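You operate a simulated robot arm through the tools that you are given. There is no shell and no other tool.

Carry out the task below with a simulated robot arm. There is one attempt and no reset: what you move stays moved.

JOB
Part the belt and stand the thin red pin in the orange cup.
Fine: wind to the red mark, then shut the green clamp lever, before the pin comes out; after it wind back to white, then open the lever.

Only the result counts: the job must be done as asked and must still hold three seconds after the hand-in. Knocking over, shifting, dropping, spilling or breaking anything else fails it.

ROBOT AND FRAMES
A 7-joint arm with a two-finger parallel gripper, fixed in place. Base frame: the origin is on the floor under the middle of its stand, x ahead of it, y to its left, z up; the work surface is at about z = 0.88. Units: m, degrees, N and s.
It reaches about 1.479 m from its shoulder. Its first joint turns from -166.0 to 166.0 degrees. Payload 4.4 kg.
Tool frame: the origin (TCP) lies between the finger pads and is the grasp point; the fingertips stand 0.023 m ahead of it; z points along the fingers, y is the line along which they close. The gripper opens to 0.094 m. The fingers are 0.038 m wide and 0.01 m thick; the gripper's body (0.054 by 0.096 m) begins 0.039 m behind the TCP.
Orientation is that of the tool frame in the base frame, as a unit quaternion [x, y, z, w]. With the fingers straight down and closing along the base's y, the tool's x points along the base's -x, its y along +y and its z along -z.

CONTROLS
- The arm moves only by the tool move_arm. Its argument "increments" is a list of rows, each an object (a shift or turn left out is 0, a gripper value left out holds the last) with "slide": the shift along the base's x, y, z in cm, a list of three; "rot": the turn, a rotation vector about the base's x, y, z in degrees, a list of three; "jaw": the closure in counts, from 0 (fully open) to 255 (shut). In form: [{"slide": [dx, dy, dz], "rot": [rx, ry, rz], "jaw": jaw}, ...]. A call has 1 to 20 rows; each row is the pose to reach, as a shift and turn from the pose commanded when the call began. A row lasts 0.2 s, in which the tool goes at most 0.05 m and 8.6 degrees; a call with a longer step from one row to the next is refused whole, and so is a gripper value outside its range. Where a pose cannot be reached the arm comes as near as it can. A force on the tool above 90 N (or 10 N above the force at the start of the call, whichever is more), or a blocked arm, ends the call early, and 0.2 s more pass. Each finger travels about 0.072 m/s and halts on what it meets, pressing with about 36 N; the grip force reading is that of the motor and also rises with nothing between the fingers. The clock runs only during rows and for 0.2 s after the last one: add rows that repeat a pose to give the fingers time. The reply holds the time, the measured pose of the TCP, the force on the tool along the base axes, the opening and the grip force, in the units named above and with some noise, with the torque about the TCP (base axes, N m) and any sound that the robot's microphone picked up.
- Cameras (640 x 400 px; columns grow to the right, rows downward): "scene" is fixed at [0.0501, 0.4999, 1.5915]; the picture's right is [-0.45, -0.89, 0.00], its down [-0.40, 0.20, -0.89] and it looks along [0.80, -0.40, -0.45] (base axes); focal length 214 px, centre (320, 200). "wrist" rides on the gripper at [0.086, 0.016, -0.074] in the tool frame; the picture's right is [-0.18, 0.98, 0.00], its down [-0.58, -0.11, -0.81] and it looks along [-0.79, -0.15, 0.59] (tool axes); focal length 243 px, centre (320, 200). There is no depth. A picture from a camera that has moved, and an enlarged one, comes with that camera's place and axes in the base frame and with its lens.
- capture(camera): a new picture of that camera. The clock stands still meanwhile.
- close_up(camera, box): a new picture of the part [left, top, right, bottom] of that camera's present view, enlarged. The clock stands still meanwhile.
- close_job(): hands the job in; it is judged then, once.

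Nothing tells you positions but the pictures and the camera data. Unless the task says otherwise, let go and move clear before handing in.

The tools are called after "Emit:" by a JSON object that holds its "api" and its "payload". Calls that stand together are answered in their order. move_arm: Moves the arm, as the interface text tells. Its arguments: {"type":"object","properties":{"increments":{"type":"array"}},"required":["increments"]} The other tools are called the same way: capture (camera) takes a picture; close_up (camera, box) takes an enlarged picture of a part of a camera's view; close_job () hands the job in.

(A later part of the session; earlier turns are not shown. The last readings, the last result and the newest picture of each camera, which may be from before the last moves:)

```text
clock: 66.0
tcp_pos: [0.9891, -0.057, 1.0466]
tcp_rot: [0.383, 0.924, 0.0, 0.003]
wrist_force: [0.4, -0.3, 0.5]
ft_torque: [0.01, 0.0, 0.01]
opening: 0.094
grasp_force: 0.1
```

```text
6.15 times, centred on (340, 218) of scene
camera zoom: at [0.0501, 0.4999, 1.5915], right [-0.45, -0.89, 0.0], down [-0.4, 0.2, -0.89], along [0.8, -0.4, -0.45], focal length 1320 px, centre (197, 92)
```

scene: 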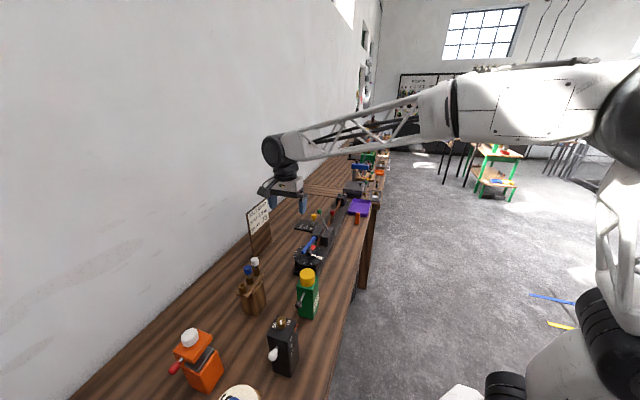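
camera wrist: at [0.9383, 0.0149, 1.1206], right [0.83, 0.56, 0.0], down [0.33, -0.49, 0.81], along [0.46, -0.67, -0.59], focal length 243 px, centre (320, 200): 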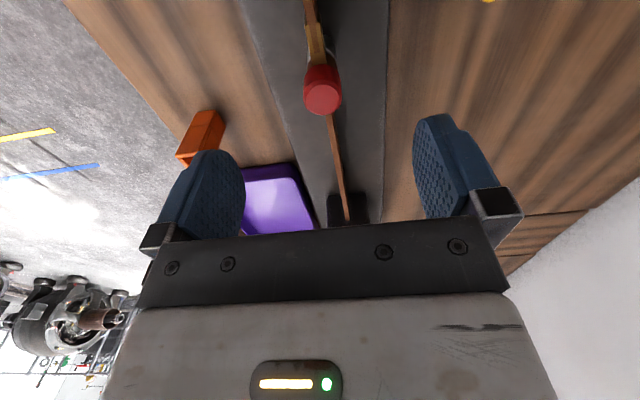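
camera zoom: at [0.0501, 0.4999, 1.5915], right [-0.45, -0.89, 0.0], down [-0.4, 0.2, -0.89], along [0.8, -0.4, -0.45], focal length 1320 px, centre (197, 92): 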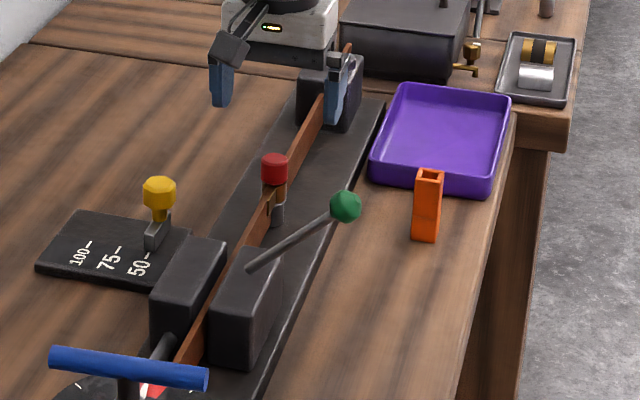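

The head is straight below the grasp point. I'll lower so the fingers straddle it across the belt.

Emit:
{"api": "move_arm", "payload": {"increments": [{"slide": [0, 0, -2.5]}, {"slide": [0, 0, -5]}, {"slide": [0, 0, -7]}, {"slide": [0, 0, -7]}]}}

Emit:
{"api": "capture", "payload": {"camera": "wrist"}}

Emit:
{"api": "close_up", "payload": {"camera": "scene", "box": [310, 185, 370, 250]}}

```text
clock: 67.0
tcp_pos: [0.9913, -0.0569, 0.9771]
tcp_rot: [0.383, 0.924, 0.0, 0.003]
wrist_force: [-0.2, -0.5, -0.7]
ft_torque: [0.0, -0.02, 0.03]
opening: 0.0939
grasp_force: 0.2
```

```text
taken
camera wrist: at [0.9394, 0.0159, 1.0515], right [0.83, 0.56, 0.0], down [0.33, -0.49, 0.81], along [0.46, -0.67, -0.59], focal length 243 px, centre (320, 200)
```

wrist: 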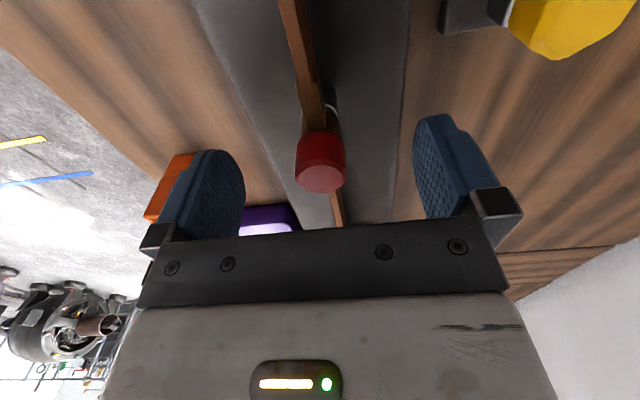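

```text
6.15 times, centred on (340, 218) of scene
camera zoom: at [0.0501, 0.4999, 1.5915], right [-0.45, -0.89, 0.0], down [-0.4, 0.2, -0.89], along [0.8, -0.4, -0.45], focal length 1320 px, centre (197, 92)
```

zoom: 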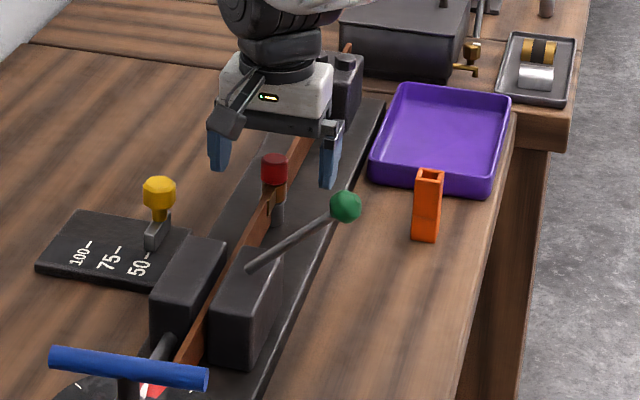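

The head is centred, with the fingertips level with its underside. I'll close on it.

Emit:
{"api": "move_arm", "payload": {"increments": [{"jaw": 255}, {"jaw": 255}, {"jaw": 255}, {"jaw": 255}, {"jaw": 255}]}}

Emit:
{"api": "capture", "payload": {"camera": "wrist"}}

```text
clock: 68.2
tcp_pos: [0.991, -0.0563, 0.977]
tcp_rot: [0.382, 0.924, 0.001, 0.001]
wrist_force: [-1.2, -0.5, 1.6]
ft_torque: [-0.05, 0.05, 0.02]
opening: 0.0241
grasp_force: 36.4
```

```text
taken
camera wrist: at [0.9393, 0.0158, 1.0517], right [0.83, 0.56, 0.0], down [0.33, -0.49, 0.81], along [0.46, -0.67, -0.59], focal length 243 px, centre (320, 200)
```

wrist: 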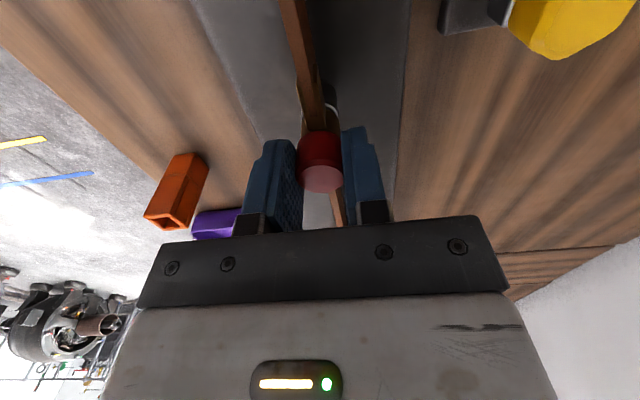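

I've got the pin head at 2.4 cm. I'll lift straight up slowly and watch the force.

Emit:
{"api": "move_arm", "payload": {"increments": [{"slide": [0, 0, 0.3]}, {"slide": [0, 0, 0.6]}, {"slide": [0, 0, 1]}, {"slide": [0, 0, 1]}]}}

Emit:
{"api": "close_up", "payload": {"camera": "scene", "box": [325, 195, 365, 240]}}

```text
clock: 69.2
tcp_pos: [0.9895, -0.0566, 0.9874]
tcp_rot: [0.382, 0.924, 0.002, 0.002]
wrist_force: [0.3, -0.9, -0.4]
ft_torque: [-0.02, 0.0, 0.0]
opening: 0.0242
grasp_force: 36.5
```

```text
8.89 times, centred on (345, 218) of scene
camera zoom: at [0.0501, 0.4999, 1.5915], right [-0.45, -0.89, 0.0], down [-0.4, 0.2, -0.89], along [0.8, -0.4, -0.45], focal length 1906 px, centre (98, 44)
```

zoom: 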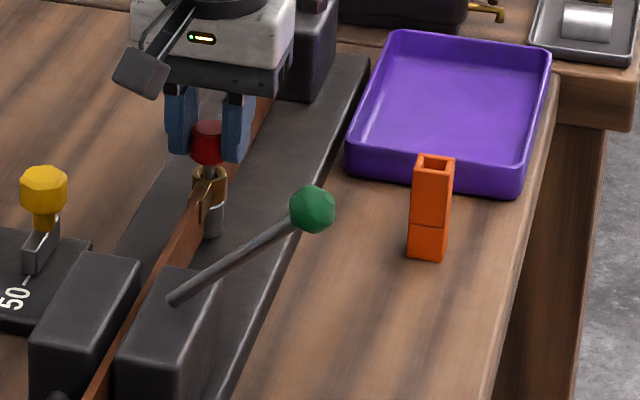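

It's coming out freely, with a thin steel shank showing below the head. I'll keep lifting straight up.

Emit:
{"api": "move_arm", "payload": {"increments": [{"slide": [0, 0, 1]}, {"slide": [0, 0, 2]}, {"slide": [0, 0, 3]}, {"slide": [0, 0, 4.5]}, {"slide": [0, 0, 6]}, {"slide": [0, 0, 8]}, {"slide": [0, 0, 10]}, {"slide": [0, 0, 10]}]}}

Emit:
{"api": "close_up", "payload": {"camera": "scene", "box": [320, 175, 380, 240]}}

Emit:
{"api": "capture", "payload": {"camera": "wrist"}}

```text
clock: 71.0
tcp_pos: [0.9909, -0.0573, 1.0866]
tcp_rot: [0.383, 0.924, 0.0, 0.001]
wrist_force: [0.0, -0.3, 0.1]
ft_torque: [-0.01, 0.02, 0.0]
opening: 0.0241
grasp_force: 36.9
```

```text
6.15 times, centred on (350, 208) of scene
camera zoom: at [0.0501, 0.4999, 1.5915], right [-0.45, -0.89, 0.0], down [-0.4, 0.2, -0.89], along [0.8, -0.4, -0.45], focal length 1320 px, centre (135, 154)
```

zoom: 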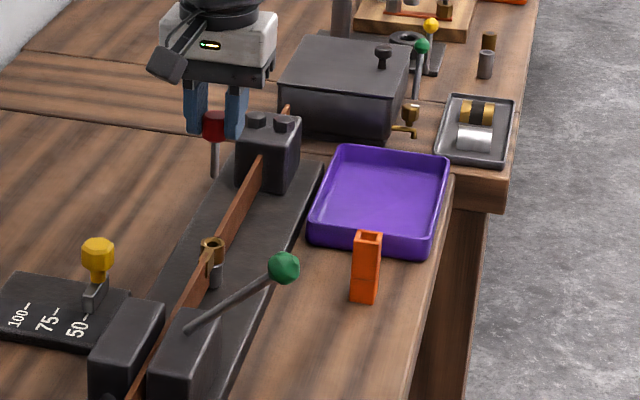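

```text
taken
camera wrist: at [0.9398, 0.0154, 1.1617], right [0.83, 0.56, 0.0], down [0.33, -0.49, 0.81], along [0.46, -0.67, -0.59], focal length 243 px, centre (320, 200)
```

wrist: 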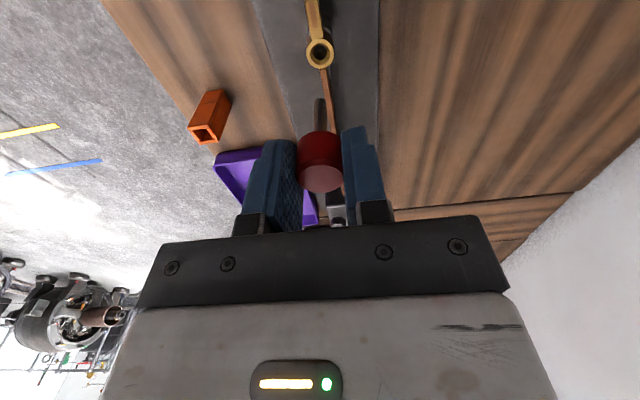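

The pin is fully out: a shank about 8 mm thick and about 4 cm long, and the belt joint is empty. I'll carry it over the orange cup, staying well above the rim.

Emit:
{"api": "move_arm", "payload": {"increments": [{"slide": [-1, -2.2, 0]}, {"slide": [-2, -4.5, 0]}, {"slide": [-3, -6.7, 0]}, {"slide": [-4, -9, 0]}, {"slide": [-5, -11.2, 0]}, {"slide": [-5.8, -13.4, 0]}, {"slide": [-5.8, -13.4, -1.5]}, {"slide": [-5.8, -13.4, -2.5]}, {"slide": [-5.8, -13.4, -2.5]}]}}

Emit:
{"api": "capture", "payload": {"camera": "wrist"}}

Emit:
{"api": "close_up", "payload": {"camera": "scene", "box": [330, 185, 390, 245]}}

```text
clock: 73.0
tcp_pos: [0.9322, -0.1916, 1.0622]
tcp_rot: [0.383, 0.924, 0.001, 0.002]
wrist_force: [-0.5, -0.1, 0.2]
ft_torque: [0.01, 0.0, -0.01]
opening: 0.0241
grasp_force: 36.0
```

```text
taken
camera wrist: at [0.881, -0.1197, 1.1363], right [0.83, 0.56, 0.0], down [0.33, -0.49, 0.81], along [0.46, -0.67, -0.59], focal length 243 px, centre (320, 200)
```

wrist: 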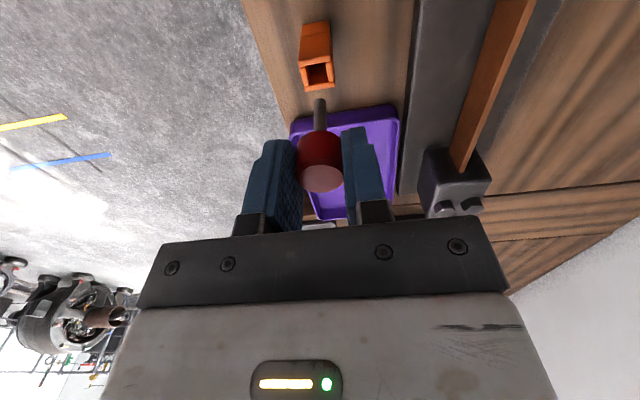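

```text
6.67 times, centred on (360, 215) of scene
camera zoom: at [0.0501, 0.4999, 1.5915], right [-0.45, -0.89, 0.0], down [-0.4, 0.2, -0.89], along [0.8, -0.4, -0.45], focal length 1430 px, centre (53, 100)
```

zoom: 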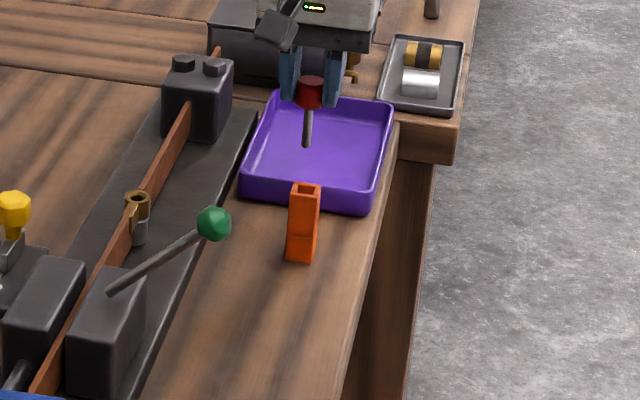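

Emit:
{"api": "close_up", "payload": {"camera": "wrist", "box": [265, 10, 375, 130]}}

Emit:
{"api": "close_up", "payload": {"camera": "scene", "box": [345, 195, 375, 230]}}

```text
3.33 times, centred on (320, 70) of wrist
camera zoom: at [0.881, -0.1197, 1.1363], right [0.83, 0.56, 0.0], down [0.33, -0.49, 0.81], along [0.46, -0.67, -0.59], focal length 809 px, centre (320, 633)
```

zoom: 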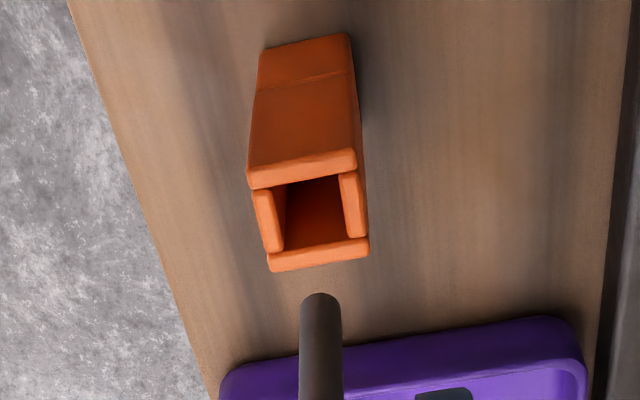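

```text
11.43 times, centred on (360, 212) of scene
camera zoom: at [0.0501, 0.4999, 1.5915], right [-0.45, -0.89, 0.0], down [-0.4, 0.2, -0.89], along [0.8, -0.4, -0.45], focal length 2451 px, centre (-137, 57)
```

zoom: 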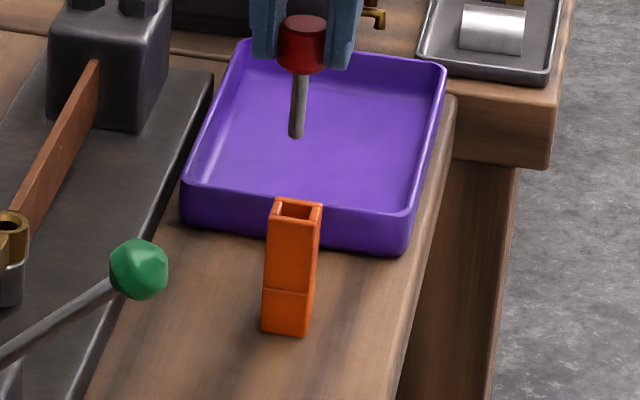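

The cup centre is about 2 mm from the pin axis. I'll correct that, lower to just above the rim and check again.

Emit:
{"api": "move_arm", "payload": {"increments": [{"slide": [-0.03, -0.2, 0]}, {"slide": [-0.03, -0.2, -1.5]}, {"slide": [-0.03, -0.2, -3]}, {"slide": [-0.03, -0.2, -3]}]}}

Emit:
{"api": "close_up", "payload": {"camera": "wrist", "box": [265, 20, 375, 140]}}

Emit:
{"api": "close_up", "payload": {"camera": "scene", "box": [345, 195, 375, 230]}}

```text
clock: 74.0
tcp_pos: [0.9316, -0.1924, 1.033]
tcp_rot: [0.383, 0.924, 0.0, 0.003]
wrist_force: [0.0, 0.4, -0.7]
ft_torque: [0.02, 0.01, -0.02]
opening: 0.0239
grasp_force: 36.1
```

```text
3.33 times, centred on (320, 80) of wrist
camera zoom: at [0.8807, -0.1209, 1.1067], right [0.83, 0.56, 0.0], down [0.33, -0.49, 0.81], along [0.46, -0.67, -0.59], focal length 809 px, centre (320, 600)
```

zoom: 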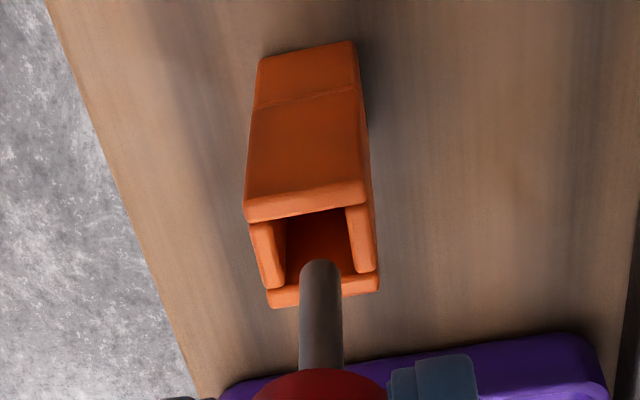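

```text
11.43 times, centred on (360, 212) of scene
camera zoom: at [0.0501, 0.4999, 1.5915], right [-0.45, -0.89, 0.0], down [-0.4, 0.2, -0.89], along [0.8, -0.4, -0.45], focal length 2451 px, centre (-137, 57)
```

zoom: 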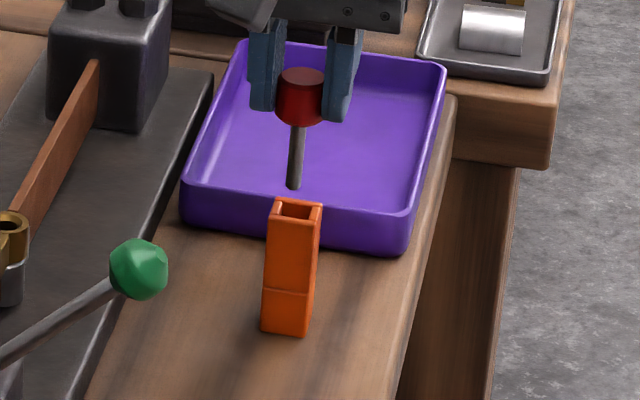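

The pin tip is lined up with the opening. I'll lower it slowly into the cup.

Emit:
{"api": "move_arm", "payload": {"increments": [{"slide": [-0.05, -0.03, -0.7]}, {"slide": [-0.05, -0.03, -1.4]}, {"slide": [-0.05, -0.03, -2.2]}, {"slide": [-0.05, -0.03, -2.2]}]}}

Emit:
{"api": "close_up", "payload": {"camera": "wrist", "box": [265, 30, 395, 200]}}

Emit:
{"api": "close_up", "payload": {"camera": "scene", "box": [345, 195, 375, 230]}}

```text
clock: 75.0
tcp_pos: [0.9307, -0.1939, 1.01]
tcp_rot: [0.383, 0.924, 0.0, 0.002]
wrist_force: [6.4, -6.7, -2.3]
ft_torque: [-0.5, -0.47, 0.07]
opening: 0.0239
grasp_force: 35.6
```

```text
2.35 times, centred on (330, 115) of wrist
camera zoom: at [0.8803, -0.1211, 1.0844], right [0.83, 0.56, 0.0], down [0.33, -0.49, 0.81], along [0.46, -0.67, -0.59], focal length 571 px, centre (296, 400)
```

zoom: 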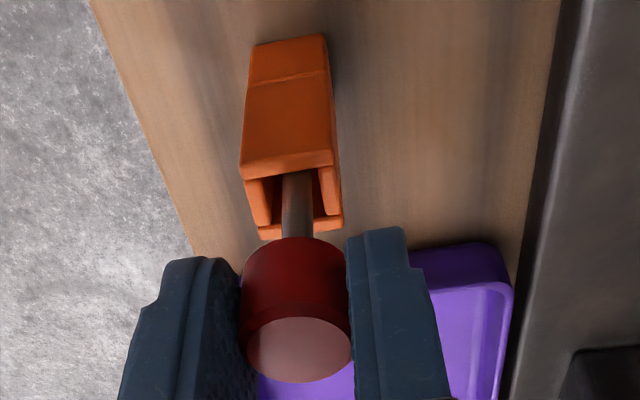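

```text
11.43 times, centred on (360, 212) of scene
camera zoom: at [0.0501, 0.4999, 1.5915], right [-0.45, -0.89, 0.0], down [-0.4, 0.2, -0.89], along [0.8, -0.4, -0.45], focal length 2451 px, centre (-137, 57)
```

zoom: 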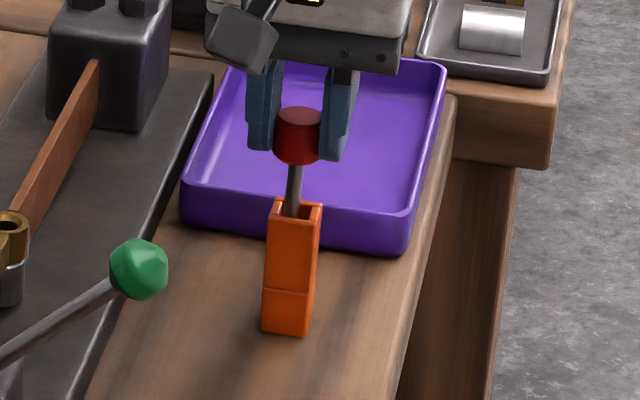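

The shank is in, but it's touching the near wall of the cup with about 9 N. I'll shift 2–3 mm away from that wall before going deeper.

Emit:
{"api": "move_arm", "payload": {"increments": [{"slide": [0.1, -0.1, 0]}, {"slide": [0.18, -0.18, 0]}, {"slide": [0.18, -0.18, 0]}]}}

Emit:
{"api": "close_up", "payload": {"camera": "wrist", "box": [265, 30, 395, 200]}}

```text
clock: 75.8
tcp_pos: [0.9333, -0.1958, 1.0105]
tcp_rot: [0.383, 0.924, 0.0, 0.002]
wrist_force: [-0.7, 0.9, 0.5]
ft_torque: [0.0, 0.01, -0.03]
opening: 0.0244
grasp_force: 35.7
```

```text
2.35 times, centred on (330, 115) of wrist
camera zoom: at [0.882, -0.1227, 1.0848], right [0.83, 0.56, 0.0], down [0.33, -0.49, 0.81], along [0.46, -0.67, -0.59], focal length 571 px, centre (296, 400)
```

zoom: 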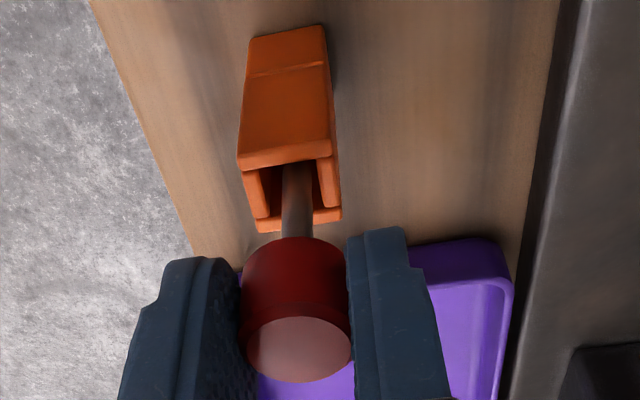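

Contact is gone. I'll lower the rest of the way, stopping just before the head meets the rim.

Emit:
{"api": "move_arm", "payload": {"increments": [{"slide": [0, 0, -0.6]}, {"slide": [0, 0, -1.2]}, {"slide": [0, 0, -1.8]}, {"slide": [0, 0, -2.4]}, {"slide": [0, 0, -2.4]}]}}

Emit:
{"api": "close_up", "payload": {"camera": "wrist", "box": [235, 30, 405, 230]}}

Emit:
{"api": "close_up", "payload": {"camera": "scene", "box": [345, 195, 375, 230]}}

```text
clock: 77.0
tcp_pos: [0.9317, -0.1947, 0.9875]
tcp_rot: [0.383, 0.924, 0.0, 0.002]
wrist_force: [0.0, -0.2, 0.1]
ft_torque: [0.01, 0.0, 0.02]
opening: 0.0242
grasp_force: 35.9
```

```text
2.00 times, centred on (320, 130) of wrist
camera zoom: at [0.8811, -0.1222, 1.0605], right [0.83, 0.56, 0.0], down [0.33, -0.49, 0.81], along [0.46, -0.67, -0.59], focal length 485 px, centre (320, 340)
```

zoom: 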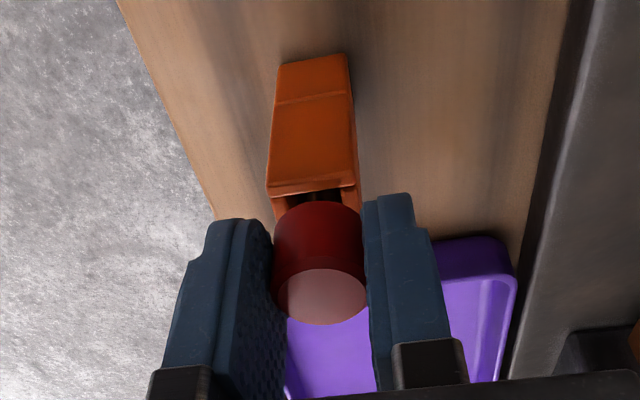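

```text
11.43 times, centred on (360, 212) of scene
camera zoom: at [0.0501, 0.4999, 1.5915], right [-0.45, -0.89, 0.0], down [-0.4, 0.2, -0.89], along [0.8, -0.4, -0.45], focal length 2451 px, centre (-137, 57)
```

zoom: 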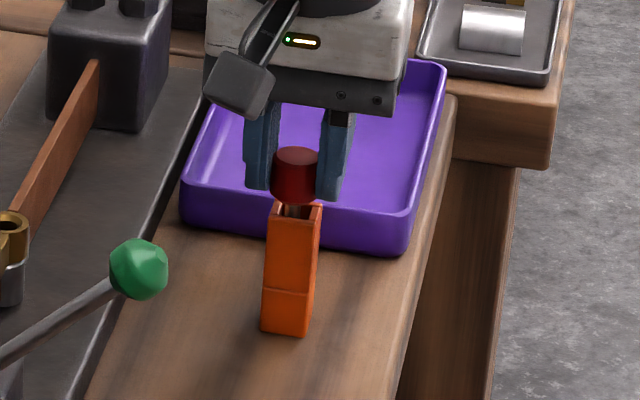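

Emit:
{"api": "move_arm", "payload": {"increments": [{"slide": [0, 0, -0.3]}, {"slide": [0, 0, -0.6]}, {"slide": [0, 0, -0.6]}]}}

Emit:
{"api": "close_up", "payload": {"camera": "scene", "box": [345, 195, 375, 230]}}

```text
clock: 77.8
tcp_pos: [0.9327, -0.1943, 0.9812]
tcp_rot: [0.382, 0.924, 0.001, 0.004]
wrist_force: [-0.4, 0.8, -0.5]
ft_torque: [-0.01, 0.01, 0.02]
opening: 0.024
grasp_force: 35.6
```

```text
11.43 times, centred on (360, 212) of scene
camera zoom: at [0.0501, 0.4999, 1.5915], right [-0.45, -0.89, 0.0], down [-0.4, 0.2, -0.89], along [0.8, -0.4, -0.45], focal length 2451 px, centre (-137, 57)
```

zoom: 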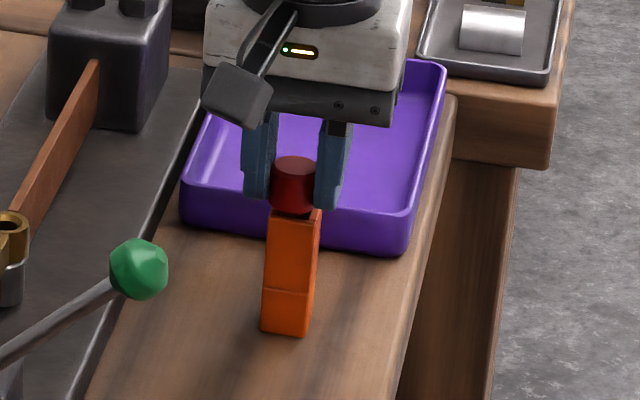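

The head is about 3 mm above the rim. I'll release it gently and let it settle.

Emit:
{"api": "move_arm", "payload": {"increments": [{"jaw": 170}, {"jaw": 150}, {"jaw": 120}, {"jaw": 120}]}}

Emit:
{"api": "close_up", "payload": {"camera": "scene", "box": [345, 195, 375, 230]}}

Emit:
{"api": "close_up", "payload": {"camera": "wrist", "box": [235, 30, 405, 230]}}

```text
clock: 78.8
tcp_pos: [0.933, -0.1959, 0.98]
tcp_rot: [0.383, 0.924, 0.0, 0.002]
wrist_force: [0.5, 0.6, 1.6]
ft_torque: [0.0, -0.03, -0.01]
opening: 0.0499
grasp_force: 0.1
```

```text
11.43 times, centred on (360, 212) of scene
camera zoom: at [0.0501, 0.4999, 1.5915], right [-0.45, -0.89, 0.0], down [-0.4, 0.2, -0.89], along [0.8, -0.4, -0.45], focal length 2451 px, centre (-137, 57)
```

zoom: 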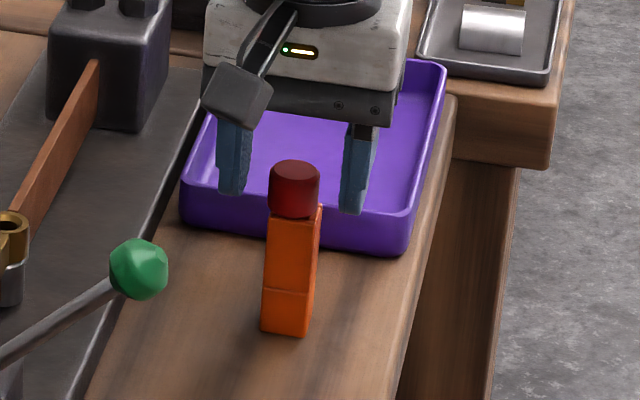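

```text
2.00 times, centred on (320, 130) of wrist
camera zoom: at [0.882, -0.1221, 1.0546], right [0.83, 0.56, 0.0], down [0.33, -0.49, 0.81], along [0.46, -0.67, -0.59], focal length 485 px, centre (320, 340)
```

zoom: 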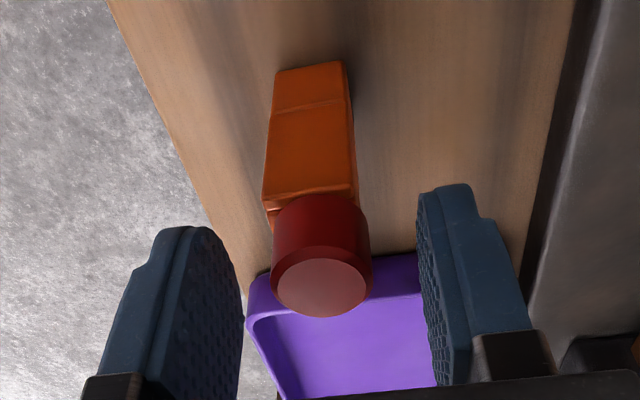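

The pin stands in the cup with its head on the rim. I'll lift straight up and check nothing moved.

Emit:
{"api": "move_arm", "payload": {"increments": [{"slide": [0, 0, 2]}, {"slide": [0, 0, 5]}, {"slide": [0, 0, 10]}, {"slide": [0, 0, 15]}, {"slide": [0, 0, 19]}, {"slide": [0, 0, 19]}]}}

Emit:
{"api": "close_up", "payload": {"camera": "scene", "box": [310, 195, 380, 260]}}

Emit:
{"api": "capture", "payload": {"camera": "wrist"}}

```text
clock: 80.2
tcp_pos: [0.932, -0.1988, 1.1708]
tcp_rot: [0.383, 0.924, -0.001, 0.003]
wrist_force: [-0.5, -0.1, -0.5]
ft_torque: [-0.03, -0.01, -0.01]
opening: 0.0498
grasp_force: 0.1
```

```text
6.15 times, centred on (345, 228) of scene
camera zoom: at [0.0501, 0.4999, 1.5915], right [-0.45, -0.89, 0.0], down [-0.4, 0.2, -0.89], along [0.8, -0.4, -0.45], focal length 1320 px, centre (166, 31)
```

zoom: 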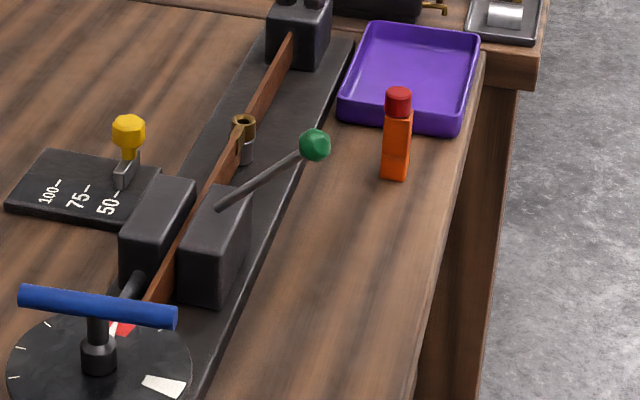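

```text
taken
camera wrist: at [0.8822, -0.126, 1.245], right [0.83, 0.56, 0.0], down [0.33, -0.49, 0.81], along [0.46, -0.67, -0.59], focal length 243 px, centre (320, 200)
```

wrist: 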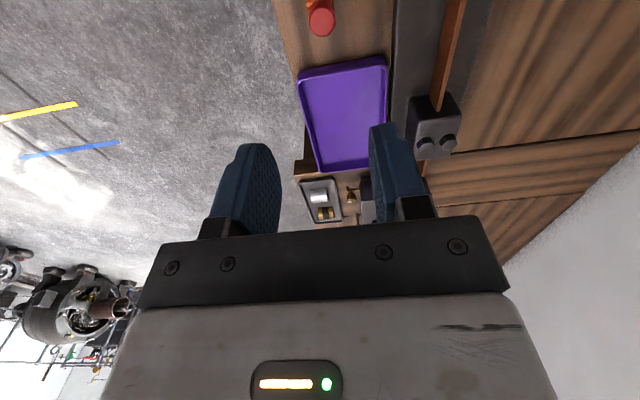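

The pin is in place and everything else is untouched. Now I'll go back to the crank, turning the hand square to the T-bar, to wind counter-clockwise back to white.

Emit:
{"api": "move_arm", "payload": {"increments": [{"slide": [-1.9, 3.7, 0], "rot": [0, 0, -7.9], "jaw": 0}, {"slide": [-3.8, 7.4, 0], "rot": [0, 0, -15.9]}, {"slide": [-5.8, 11.2, 0], "rot": [0, 0, -23.8]}, {"slide": [-7.8, 15, 0], "rot": [0, 0, -31.8]}, {"slide": [-9.7, 18.8, 0], "rot": [0, 0, -39.7]}, {"slide": [-11.7, 22.5, 0], "rot": [0, 0, -47.7]}, {"slide": [-13.7, 26.3, 0], "rot": [0, 0, -55.6]}, {"slide": [-15.6, 30.1, 0], "rot": [0, 0, -63.6]}, {"slide": [-17.6, 33.8, 0], "rot": [0, 0, -71.5]}, {"slide": [-19.5, 37.6, 0], "rot": [0, 0, -79.5]}, {"slide": [-21.4, 41.3, 0], "rot": [0, 0, -87.4]}, {"slide": [-21.4, 41.3, -3.5], "rot": [0, 0, -87.4]}, {"slide": [-21.4, 41.3, -3.5], "rot": [0, 0, -87.4]}]}}

Emit:
{"api": "capture", "payload": {"camera": "wrist"}}

Emit:
{"api": "close_up", "payload": {"camera": "scene", "box": [290, 195, 380, 280]}}

```text
clock: 83.0
tcp_pos: [0.7211, 0.218, 1.1361]
tcp_rot: [0.915, 0.403, -0.002, 0.0]
wrist_force: [-0.1, -0.6, -0.6]
ft_torque: [0.01, 0.02, 0.05]
opening: 0.0941
grasp_force: 0.1
```

```text
taken
camera wrist: at [0.7897, 0.2715, 1.2095], right [0.6, -0.8, 0.0], down [-0.47, -0.35, 0.81], along [-0.65, -0.49, -0.59], focal length 243 px, centre (320, 200)
```

wrist: 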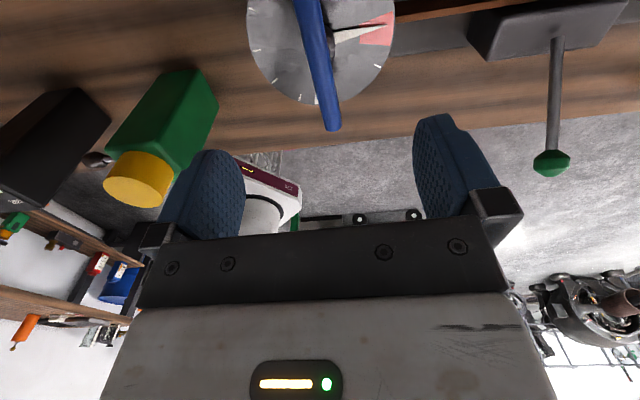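

```text
4.71 times, centred on (335, 238) of scene
camera zoom: at [0.0501, 0.4999, 1.5915], right [-0.45, -0.89, 0.0], down [-0.4, 0.2, -0.89], along [0.8, -0.4, -0.45], focal length 1009 px, centre (249, 24)
```

zoom: 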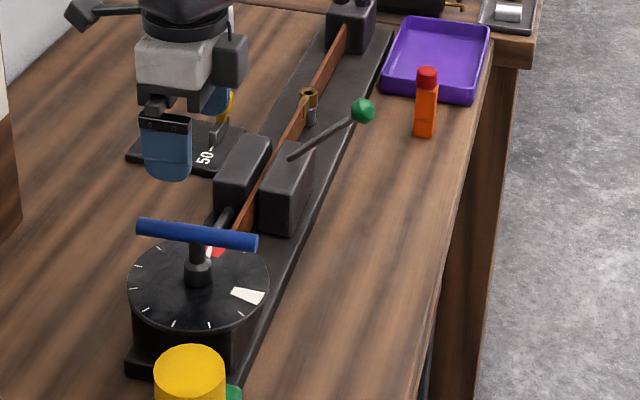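

Emit:
{"api": "move_arm", "payload": {"increments": [{"slide": [-0.33, -0.34, -3], "jaw": 0}, {"slide": [-0.33, -0.34, -7]}, {"slide": [-0.33, -0.34, -10]}, {"slide": [-0.33, -0.34, -11.3]}, {"slide": [-0.33, -0.34, -11.3]}]}}

Emit:
{"api": "capture", "payload": {"camera": "wrist"}}

```text
clock: 84.2
tcp_pos: [0.7154, 0.2137, 1.0223]
tcp_rot: [0.915, 0.404, -0.001, 0.002]
wrist_force: [-0.2, 0.2, 0.2]
ft_torque: [0.03, 0.0, -0.04]
opening: 0.0938
grasp_force: 0.1
```

```text
taken
camera wrist: at [0.7849, 0.2669, 1.0964], right [0.6, -0.8, 0.0], down [-0.47, -0.35, 0.81], along [-0.65, -0.49, -0.59], focal length 243 px, centre (320, 200)
```

wrist: 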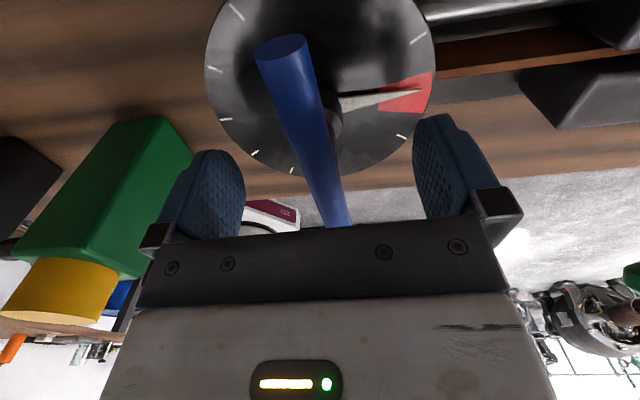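

Emit:
{"api": "move_arm", "payload": {"increments": [{"slide": [0.15, 0.08, 0]}, {"slide": [0.15, 0.08, 0]}, {"slide": [0.15, 0.08, 0], "jaw": 255}, {"slide": [0.15, 0.08, 0], "jaw": 255}, {"slide": [0.15, 0.08, 0], "jaw": 255}, {"slide": [0.15, 0.08, 0], "jaw": 255}, {"slide": [0.15, 0.08, 0], "jaw": 255}]}}

Emit:
{"api": "close_up", "payload": {"camera": "wrist", "box": [190, 0, 450, 230]}}

```text
clock: 85.8
tcp_pos: [0.7164, 0.2137, 1.0216]
tcp_rot: [0.915, 0.403, -0.001, 0.002]
wrist_force: [5.4, -5.4, -0.5]
ft_torque: [-0.09, -0.02, -0.02]
opening: 0.0169
grasp_force: 44.8
```

```text
1.74 times, centred on (320, 115) of wrist
camera zoom: at [0.7865, 0.2678, 1.0967], right [0.6, -0.8, 0.0], down [-0.47, -0.35, 0.81], along [-0.65, -0.49, -0.59], focal length 422 px, centre (320, 348)
```

zoom: 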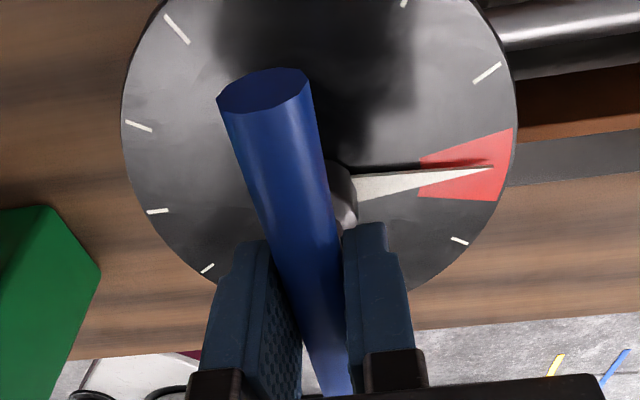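

Gripped with little side load. Winding counter-clockwise in stages.

Emit:
{"api": "move_arm", "payload": {"increments": [{"rot": [0, 0, 5]}, {"rot": [0, 0, 10]}, {"rot": [0, 0, 15]}, {"rot": [0, 0, 20]}, {"rot": [0, 0, 25]}, {"rot": [0, 0, 30]}, {"rot": [0, 0, 30]}]}}

```text
clock: 87.4
tcp_pos: [0.718, 0.2145, 1.0227]
tcp_rot: [0.779, 0.627, -0.001, 0.002]
wrist_force: [5.2, 4.6, 4.0]
ft_torque: [-0.37, 0.04, -0.02]
opening: 0.017
grasp_force: 45.1
```

Emit:
{"api": "move_arm", "payload": {"increments": [{"rot": [0, 0, 5]}, {"rot": [0, 0, 10]}, {"rot": [0, 0, 15]}, {"rot": [0, 0, 20]}, {"rot": [0, 0, 25]}, {"rot": [0, 0, 30]}, {"rot": [0, 0, 35]}, {"rot": [0, 0, 40]}, {"rot": [0, 0, 40]}]}}

Emit:
{"api": "close_up", "payload": {"camera": "scene", "box": [290, 195, 380, 280]}}

```text
clock: 89.4
tcp_pos: [0.7176, 0.2149, 1.0237]
tcp_rot: [0.518, 0.855, -0.002, 0.003]
wrist_force: [62.2, -4.9, 0.5]
ft_torque: [-0.06, -0.39, 0.0]
opening: 0.0166
grasp_force: 45.3
```

```text
4.71 times, centred on (335, 238) of scene
camera zoom: at [0.0501, 0.4999, 1.5915], right [-0.45, -0.89, 0.0], down [-0.4, 0.2, -0.89], along [0.8, -0.4, -0.45], focal length 1009 px, centre (249, 24)
```

zoom: 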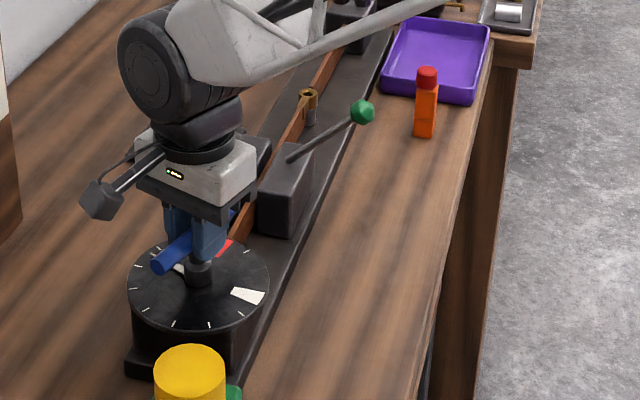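

Emit:
{"api": "move_arm", "payload": {"increments": [{"slide": [0.07, 0, 0]}, {"slide": [0.07, 0, 0], "rot": [0, 0, 5]}, {"slide": [0.07, 0, 0], "rot": [0, 0, 10]}, {"slide": [0.07, 0, 0], "rot": [0, 0, 15]}, {"slide": [0.07, 0, 0], "rot": [0, 0, 20]}, {"slide": [0.07, 0, 0], "rot": [0, 0, 25]}, {"slide": [0.07, 0, 0], "rot": [0, 0, 30]}, {"slide": [0.07, 0, 0], "rot": [0, 0, 30]}]}}

Emit:
{"api": "capture", "payload": {"camera": "scene"}}

```text
clock: 91.2
tcp_pos: [0.7182, 0.2156, 1.0236]
tcp_rot: [0.278, 0.96, 0.0, 0.002]
wrist_force: [12.3, 7.2, 15.1]
ft_torque: [-0.29, -0.54, 0.0]
opening: 0.0168
grasp_force: 45.1
```

```text
taken
```

scene: 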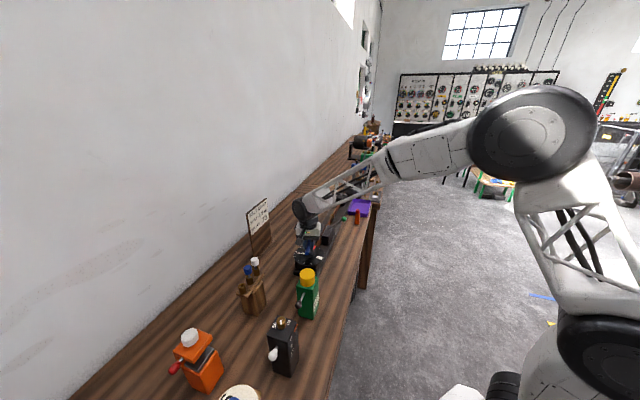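

Emit:
{"api": "close_up", "payload": {"camera": "scene", "box": [270, 150, 410, 280]}}

Emit:
{"api": "close_up", "payload": {"camera": "wrist", "box": [190, 0, 450, 230]}}

```text
3.08 times, centred on (340, 215) of scene
camera zoom: at [0.0501, 0.4999, 1.5915], right [-0.45, -0.89, 0.0], down [-0.4, 0.2, -0.89], along [0.8, -0.4, -0.45], focal length 660 px, centre (258, 154)
```

zoom: 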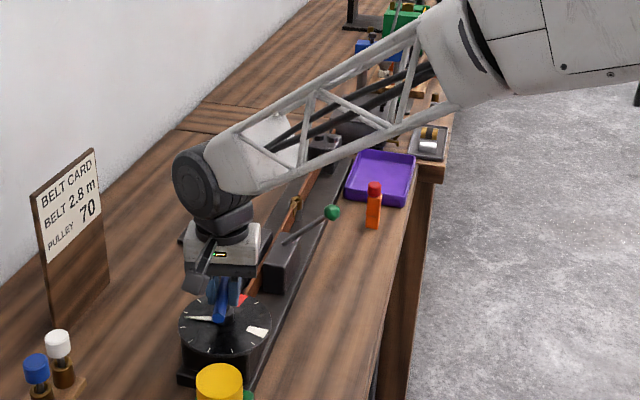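

```text
1.74 times, centred on (320, 115) of wrist
camera zoom: at [0.6526, 0.2752, 1.0967], right [0.68, 0.73, 0.0], down [0.43, -0.4, 0.81], along [0.59, -0.55, -0.59], focal length 422 px, centre (320, 348)
```

zoom: 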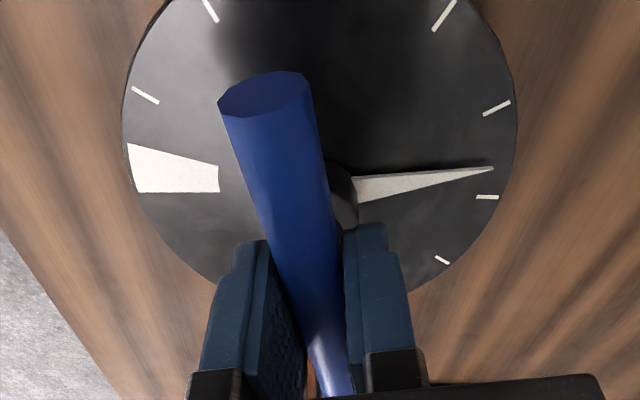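

The forearm is high and clear of the cup and lever. I'll continue counter-clockwise.

Emit:
{"api": "move_arm", "payload": {"increments": [{"slide": [0.01, 0.02, 0.03], "rot": [0, 0, 5]}, {"slide": [0.01, 0.02, 0.03], "rot": [0, 0, 10]}, {"slide": [0.01, 0.02, 0.03], "rot": [0, 0, 15]}, {"slide": [0.01, 0.02, 0.03], "rot": [0, 0, 20]}, {"slide": [0.01, 0.02, 0.03], "rot": [0, 0, 25]}, {"slide": [0.01, 0.02, 0.03], "rot": [0, 0, 30]}, {"slide": [0.01, 0.02, 0.03], "rot": [0, 0, 30]}]}}

```text
clock: 92.8
tcp_pos: [0.7188, 0.2164, 1.0231]
tcp_rot: [0.019, 1.0, 0.001, 0.002]
wrist_force: [3.7, 33.0, 6.1]
ft_torque: [0.16, -0.93, -0.03]
opening: 0.0169
grasp_force: 45.1
```

Emit:
{"api": "move_arm", "payload": {"increments": [{"slide": [0, 0.05, 0], "rot": [0, 0, 5]}, {"slide": [0, 0.05, 0], "rot": [0, 0, 10]}, {"slide": [0, 0.05, 0], "rot": [0, 0, 15]}, {"slide": [0, 0.05, 0], "rot": [0, 0, 20]}, {"slide": [0, 0.05, 0], "rot": [0, 0, 25]}, {"slide": [0, 0.05, 0], "rot": [0, 0, 30]}, {"slide": [0, 0.05, 0], "rot": [0, 0, 35]}, {"slide": [0, 0.05, 0], "rot": [0, 0, 35]}]}}

Emit:
{"api": "close_up", "payload": {"camera": "scene", "box": [270, 150, 410, 280]}}

Emit:
{"api": "close_up", "payload": {"camera": "wrist", "box": [190, 0, 450, 230]}}

```text
clock: 94.6
tcp_pos: [0.7174, 0.216, 1.0224]
tcp_rot: [-0.28, 0.96, 0.001, 0.001]
wrist_force: [16.1, 35.6, -4.2]
ft_torque: [0.29, -0.2, 0.01]
opening: 0.0167
grasp_force: 45.4
```

```text
3.08 times, centred on (340, 215) of scene
camera zoom: at [0.0501, 0.4999, 1.5915], right [-0.45, -0.89, 0.0], down [-0.4, 0.2, -0.89], along [0.8, -0.4, -0.45], focal length 660 px, centre (258, 154)
```

zoom: 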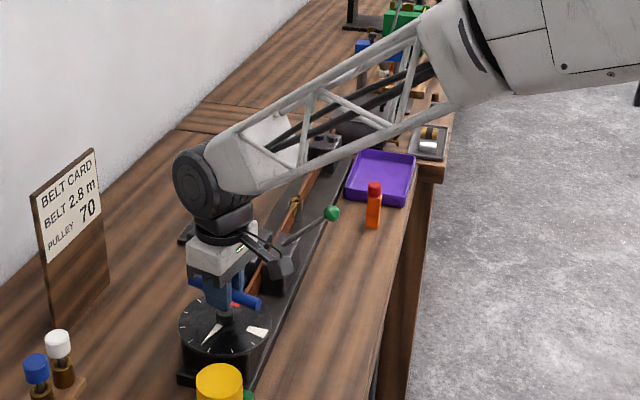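

```text
1.74 times, centred on (320, 115) of wrist
camera zoom: at [0.6352, 0.1823, 1.0968], right [-0.38, 0.93, 0.0], down [0.55, 0.22, 0.81], along [0.75, 0.3, -0.59], focal length 422 px, centre (320, 348)
```

zoom: 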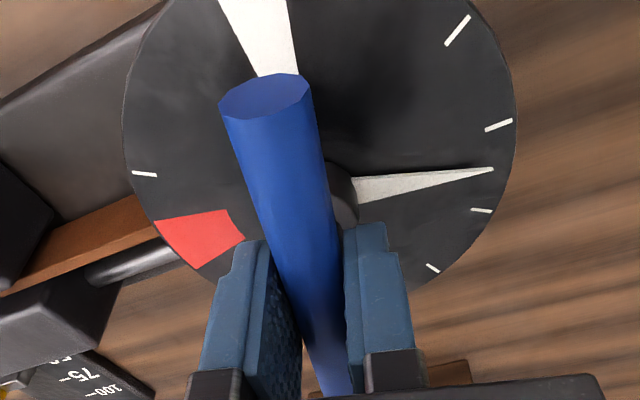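

I'm at about +32° of wrist turn and the pointer is at about 122°. I'll re-grip half a turn back to stay inside the known wrist range: release, lift, rotate -180°.

Emit:
{"api": "move_arm", "payload": {"increments": [{"slide": [0.02, 0.05, 0]}, {"slide": [0.02, 0.05, 0], "jaw": 0}, {"slide": [0.02, 0.05, 0], "jaw": 0}, {"slide": [0.02, 0.05, 0], "jaw": 0}, {"slide": [0.02, 0.05, 0], "jaw": 0}, {"slide": [0.02, 0.05, 2.5]}, {"slide": [0.02, 0.05, 5]}, {"slide": [0.02, 0.05, 5]}]}}

Emit:
{"api": "move_arm", "payload": {"increments": [{"rot": [0, 0, -8.5]}, {"rot": [0, 0, -17]}, {"rot": [0, 0, -25.5]}, {"rot": [0, 0, -34]}, {"rot": [0, 0, -42.5]}, {"rot": [0, 0, -51]}, {"rot": [0, 0, -59.5]}, {"rot": [0, 0, -68]}, {"rot": [0, 0, -76.5]}, {"rot": [0, 0, -85]}, {"rot": [0, 0, -93.5]}, {"rot": [0, 0, -102]}, {"rot": [0, 0, -110.5]}, {"rot": [0, 0, -119]}, {"rot": [0, 0, -127.5]}, {"rot": [0, 0, -136]}, {"rot": [0, 0, -144.5]}, {"rot": [0, 0, -153]}, {"rot": [0, 0, -161.5]}, {"rot": [0, 0, -170]}]}}

Emit:
{"api": "move_arm", "payload": {"increments": [{"rot": [0, 0, -5]}, {"rot": [0, 0, -10]}, {"rot": [0, 0, -10]}, {"rot": [0, 0, -10]}]}}

Emit:
{"api": "capture", "payload": {"camera": "wrist"}}

Emit:
{"api": "close_up", "payload": {"camera": "scene", "box": [270, 150, 410, 280]}}

```text
clock: 96.4
tcp_pos: [0.7195, 0.2166, 1.0733]
tcp_rot: [-0.28, 0.96, 0.002, 0.002]
wrist_force: [-0.1, 1.0, 0.8]
ft_torque: [0.03, -0.01, -0.01]
opening: 0.0939
grasp_force: 0.0
```

```text
clock: 100.6
tcp_pos: [0.7194, 0.2157, 1.0742]
tcp_rot: [0.933, 0.361, -0.001, 0.002]
wrist_force: [-0.3, 1.2, -0.4]
ft_torque: [0.0, -0.02, -0.02]
opening: 0.094
grasp_force: 0.0
```

```text
clock: 101.6
tcp_pos: [0.7185, 0.2156, 1.0733]
tcp_rot: [0.96, 0.281, -0.001, 0.002]
wrist_force: [-0.1, -0.8, -0.1]
ft_torque: [0.0, 0.0, -0.02]
opening: 0.0941
grasp_force: 0.1
```

```text
taken
camera wrist: at [0.7991, 0.2492, 1.1473], right [0.37, -0.93, 0.0], down [-0.55, -0.22, 0.81], along [-0.75, -0.3, -0.59], focal length 243 px, centre (320, 200)
```

wrist: 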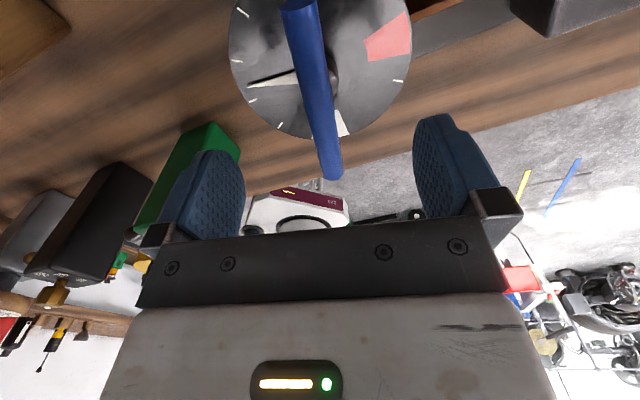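

```text
3.08 times, centred on (340, 215) of scene
camera zoom: at [0.0501, 0.4999, 1.5915], right [-0.45, -0.89, 0.0], down [-0.4, 0.2, -0.89], along [0.8, -0.4, -0.45], focal length 660 px, centre (258, 154)
```

zoom: 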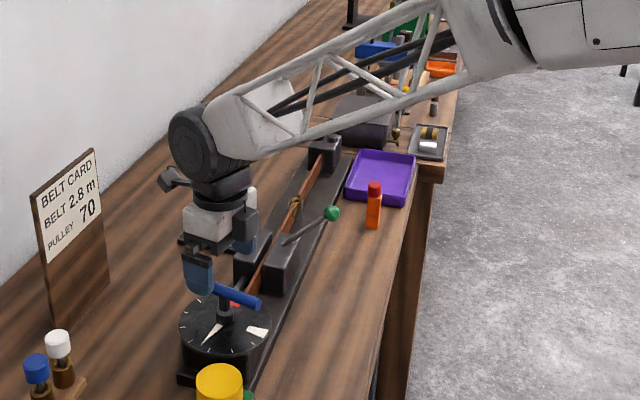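

Emit:
{"api": "move_arm", "payload": {"increments": [{"slide": [-0.12, -0.05, -2.5]}, {"slide": [-0.12, -0.05, -5.1]}, {"slide": [-0.12, -0.05, -5.1]}, {"slide": [-0.12, -0.05, -5.1], "jaw": 255}, {"slide": [-0.12, -0.05, -5.1], "jaw": 255}, {"slide": [-0.12, -0.05, -5.1], "jaw": 255}, {"slide": [-0.12, -0.05, -5.1], "jaw": 255}, {"slide": [-0.12, -0.05, -5.1], "jaw": 255}]}}

Emit:
{"api": "close_up", "payload": {"camera": "wrist", "box": [190, 0, 450, 230]}}

```text
clock: 103.4
tcp_pos: [0.7171, 0.2152, 1.0214]
tcp_rot: [0.96, 0.28, -0.002, 0.001]
wrist_force: [-14.0, 20.0, -0.3]
ft_torque: [0.24, -0.08, 0.02]
opening: 0.0166
grasp_force: 45.2
```

```text
1.74 times, centred on (320, 115) of wrist
camera zoom: at [0.7983, 0.2484, 1.0954], right [0.37, -0.93, 0.0], down [-0.55, -0.22, 0.81], along [-0.75, -0.3, -0.59], focal length 422 px, centre (320, 348)
```

zoom: 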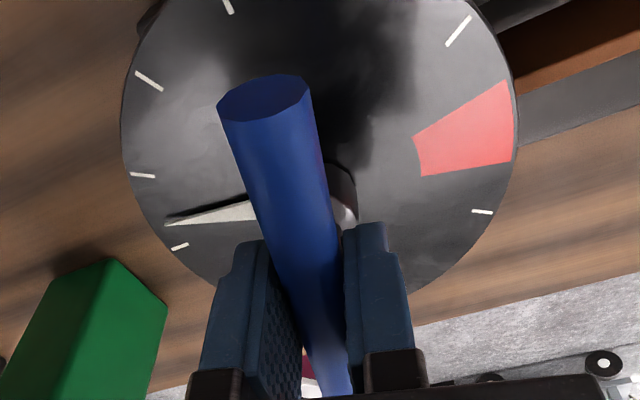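

Emit:
{"api": "move_arm", "payload": {"increments": [{"slide": [-0.02, 0.03, 0], "rot": [0, 0, 5]}, {"slide": [-0.02, 0.03, 0], "rot": [0, 0, 10]}, {"slide": [-0.02, 0.03, 0], "rot": [0, 0, 15]}, {"slide": [-0.02, 0.03, 0], "rot": [0, 0, 20]}, {"slide": [-0.02, 0.03, 0], "rot": [0, 0, 25]}, {"slide": [-0.02, 0.03, 0], "rot": [0, 0, 30]}, {"slide": [-0.02, 0.03, 0], "rot": [0, 0, 35]}, {"slide": [-0.02, 0.03, 0], "rot": [0, 0, 40]}, {"slide": [-0.02, 0.03, 0], "rot": [0, 0, 40]}]}}

```text
clock: 105.4
tcp_pos: [0.7181, 0.2152, 1.022]
tcp_rot: [0.806, 0.592, -0.001, 0.001]
wrist_force: [38.0, 4.0, -22.8]
ft_torque: [0.36, -0.27, 0.01]
opening: 0.0167
grasp_force: 44.4
```

Emit:
{"api": "move_arm", "payload": {"increments": [{"slide": [0.04, 0.01, -0.03], "rot": [0, 0, 5]}, {"slide": [0.04, 0.01, -0.03], "rot": [0, 0, 10]}, {"slide": [0.04, 0.01, -0.03], "rot": [0, 0, 15]}, {"slide": [0.04, 0.01, -0.03], "rot": [0, 0, 20]}, {"slide": [0.04, 0.01, -0.03], "rot": [0, 0, 25]}, {"slide": [0.04, 0.01, -0.03], "rot": [0, 0, 30]}, {"slide": [0.04, 0.01, -0.03], "rot": [0, 0, 35]}, {"slide": [0.04, 0.01, -0.03], "rot": [0, 0, 35]}]}}

Emit:
{"api": "close_up", "payload": {"camera": "wrist", "box": [190, 0, 450, 230]}}

Emit:
{"api": "close_up", "payload": {"camera": "scene", "box": [290, 200, 380, 280]}}

```text
clock: 107.2
tcp_pos: [0.7174, 0.2162, 1.0205]
tcp_rot: [0.59, 0.807, -0.001, 0.002]
wrist_force: [40.4, -21.4, -7.6]
ft_torque: [-0.17, -0.18, 0.0]
opening: 0.0168
grasp_force: 44.6
```

```text
1.74 times, centred on (320, 115) of wrist
camera zoom: at [0.7058, 0.3031, 1.0956], right [0.99, 0.12, 0.0], down [0.07, -0.58, 0.81], along [0.1, -0.8, -0.59], focal length 422 px, centre (320, 348)
```

zoom: 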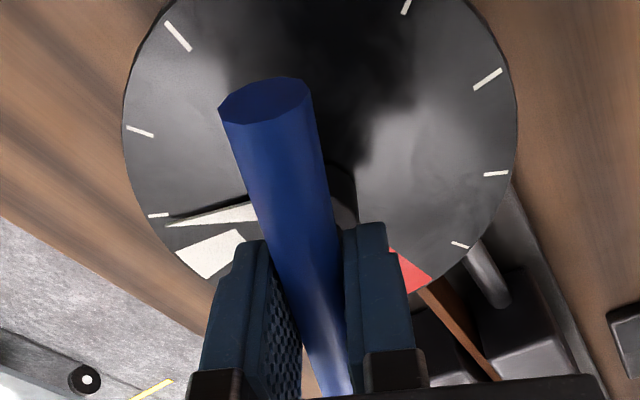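

```text
5.00 times, centred on (335, 240) of scene
camera zoom: at [0.0501, 0.4999, 1.5915], right [-0.45, -0.89, 0.0], down [-0.4, 0.2, -0.89], along [0.8, -0.4, -0.45], focal length 1072 px, centre (245, 0)
```

zoom: 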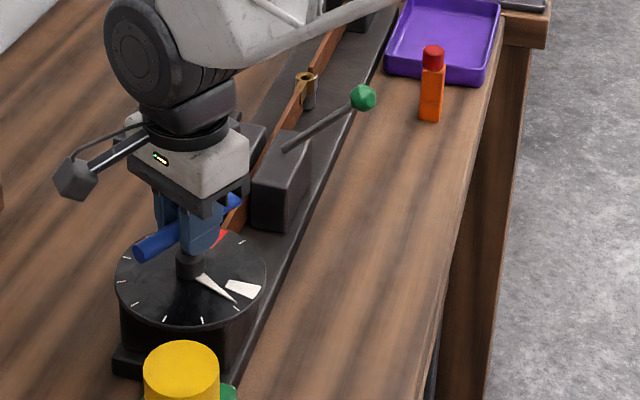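

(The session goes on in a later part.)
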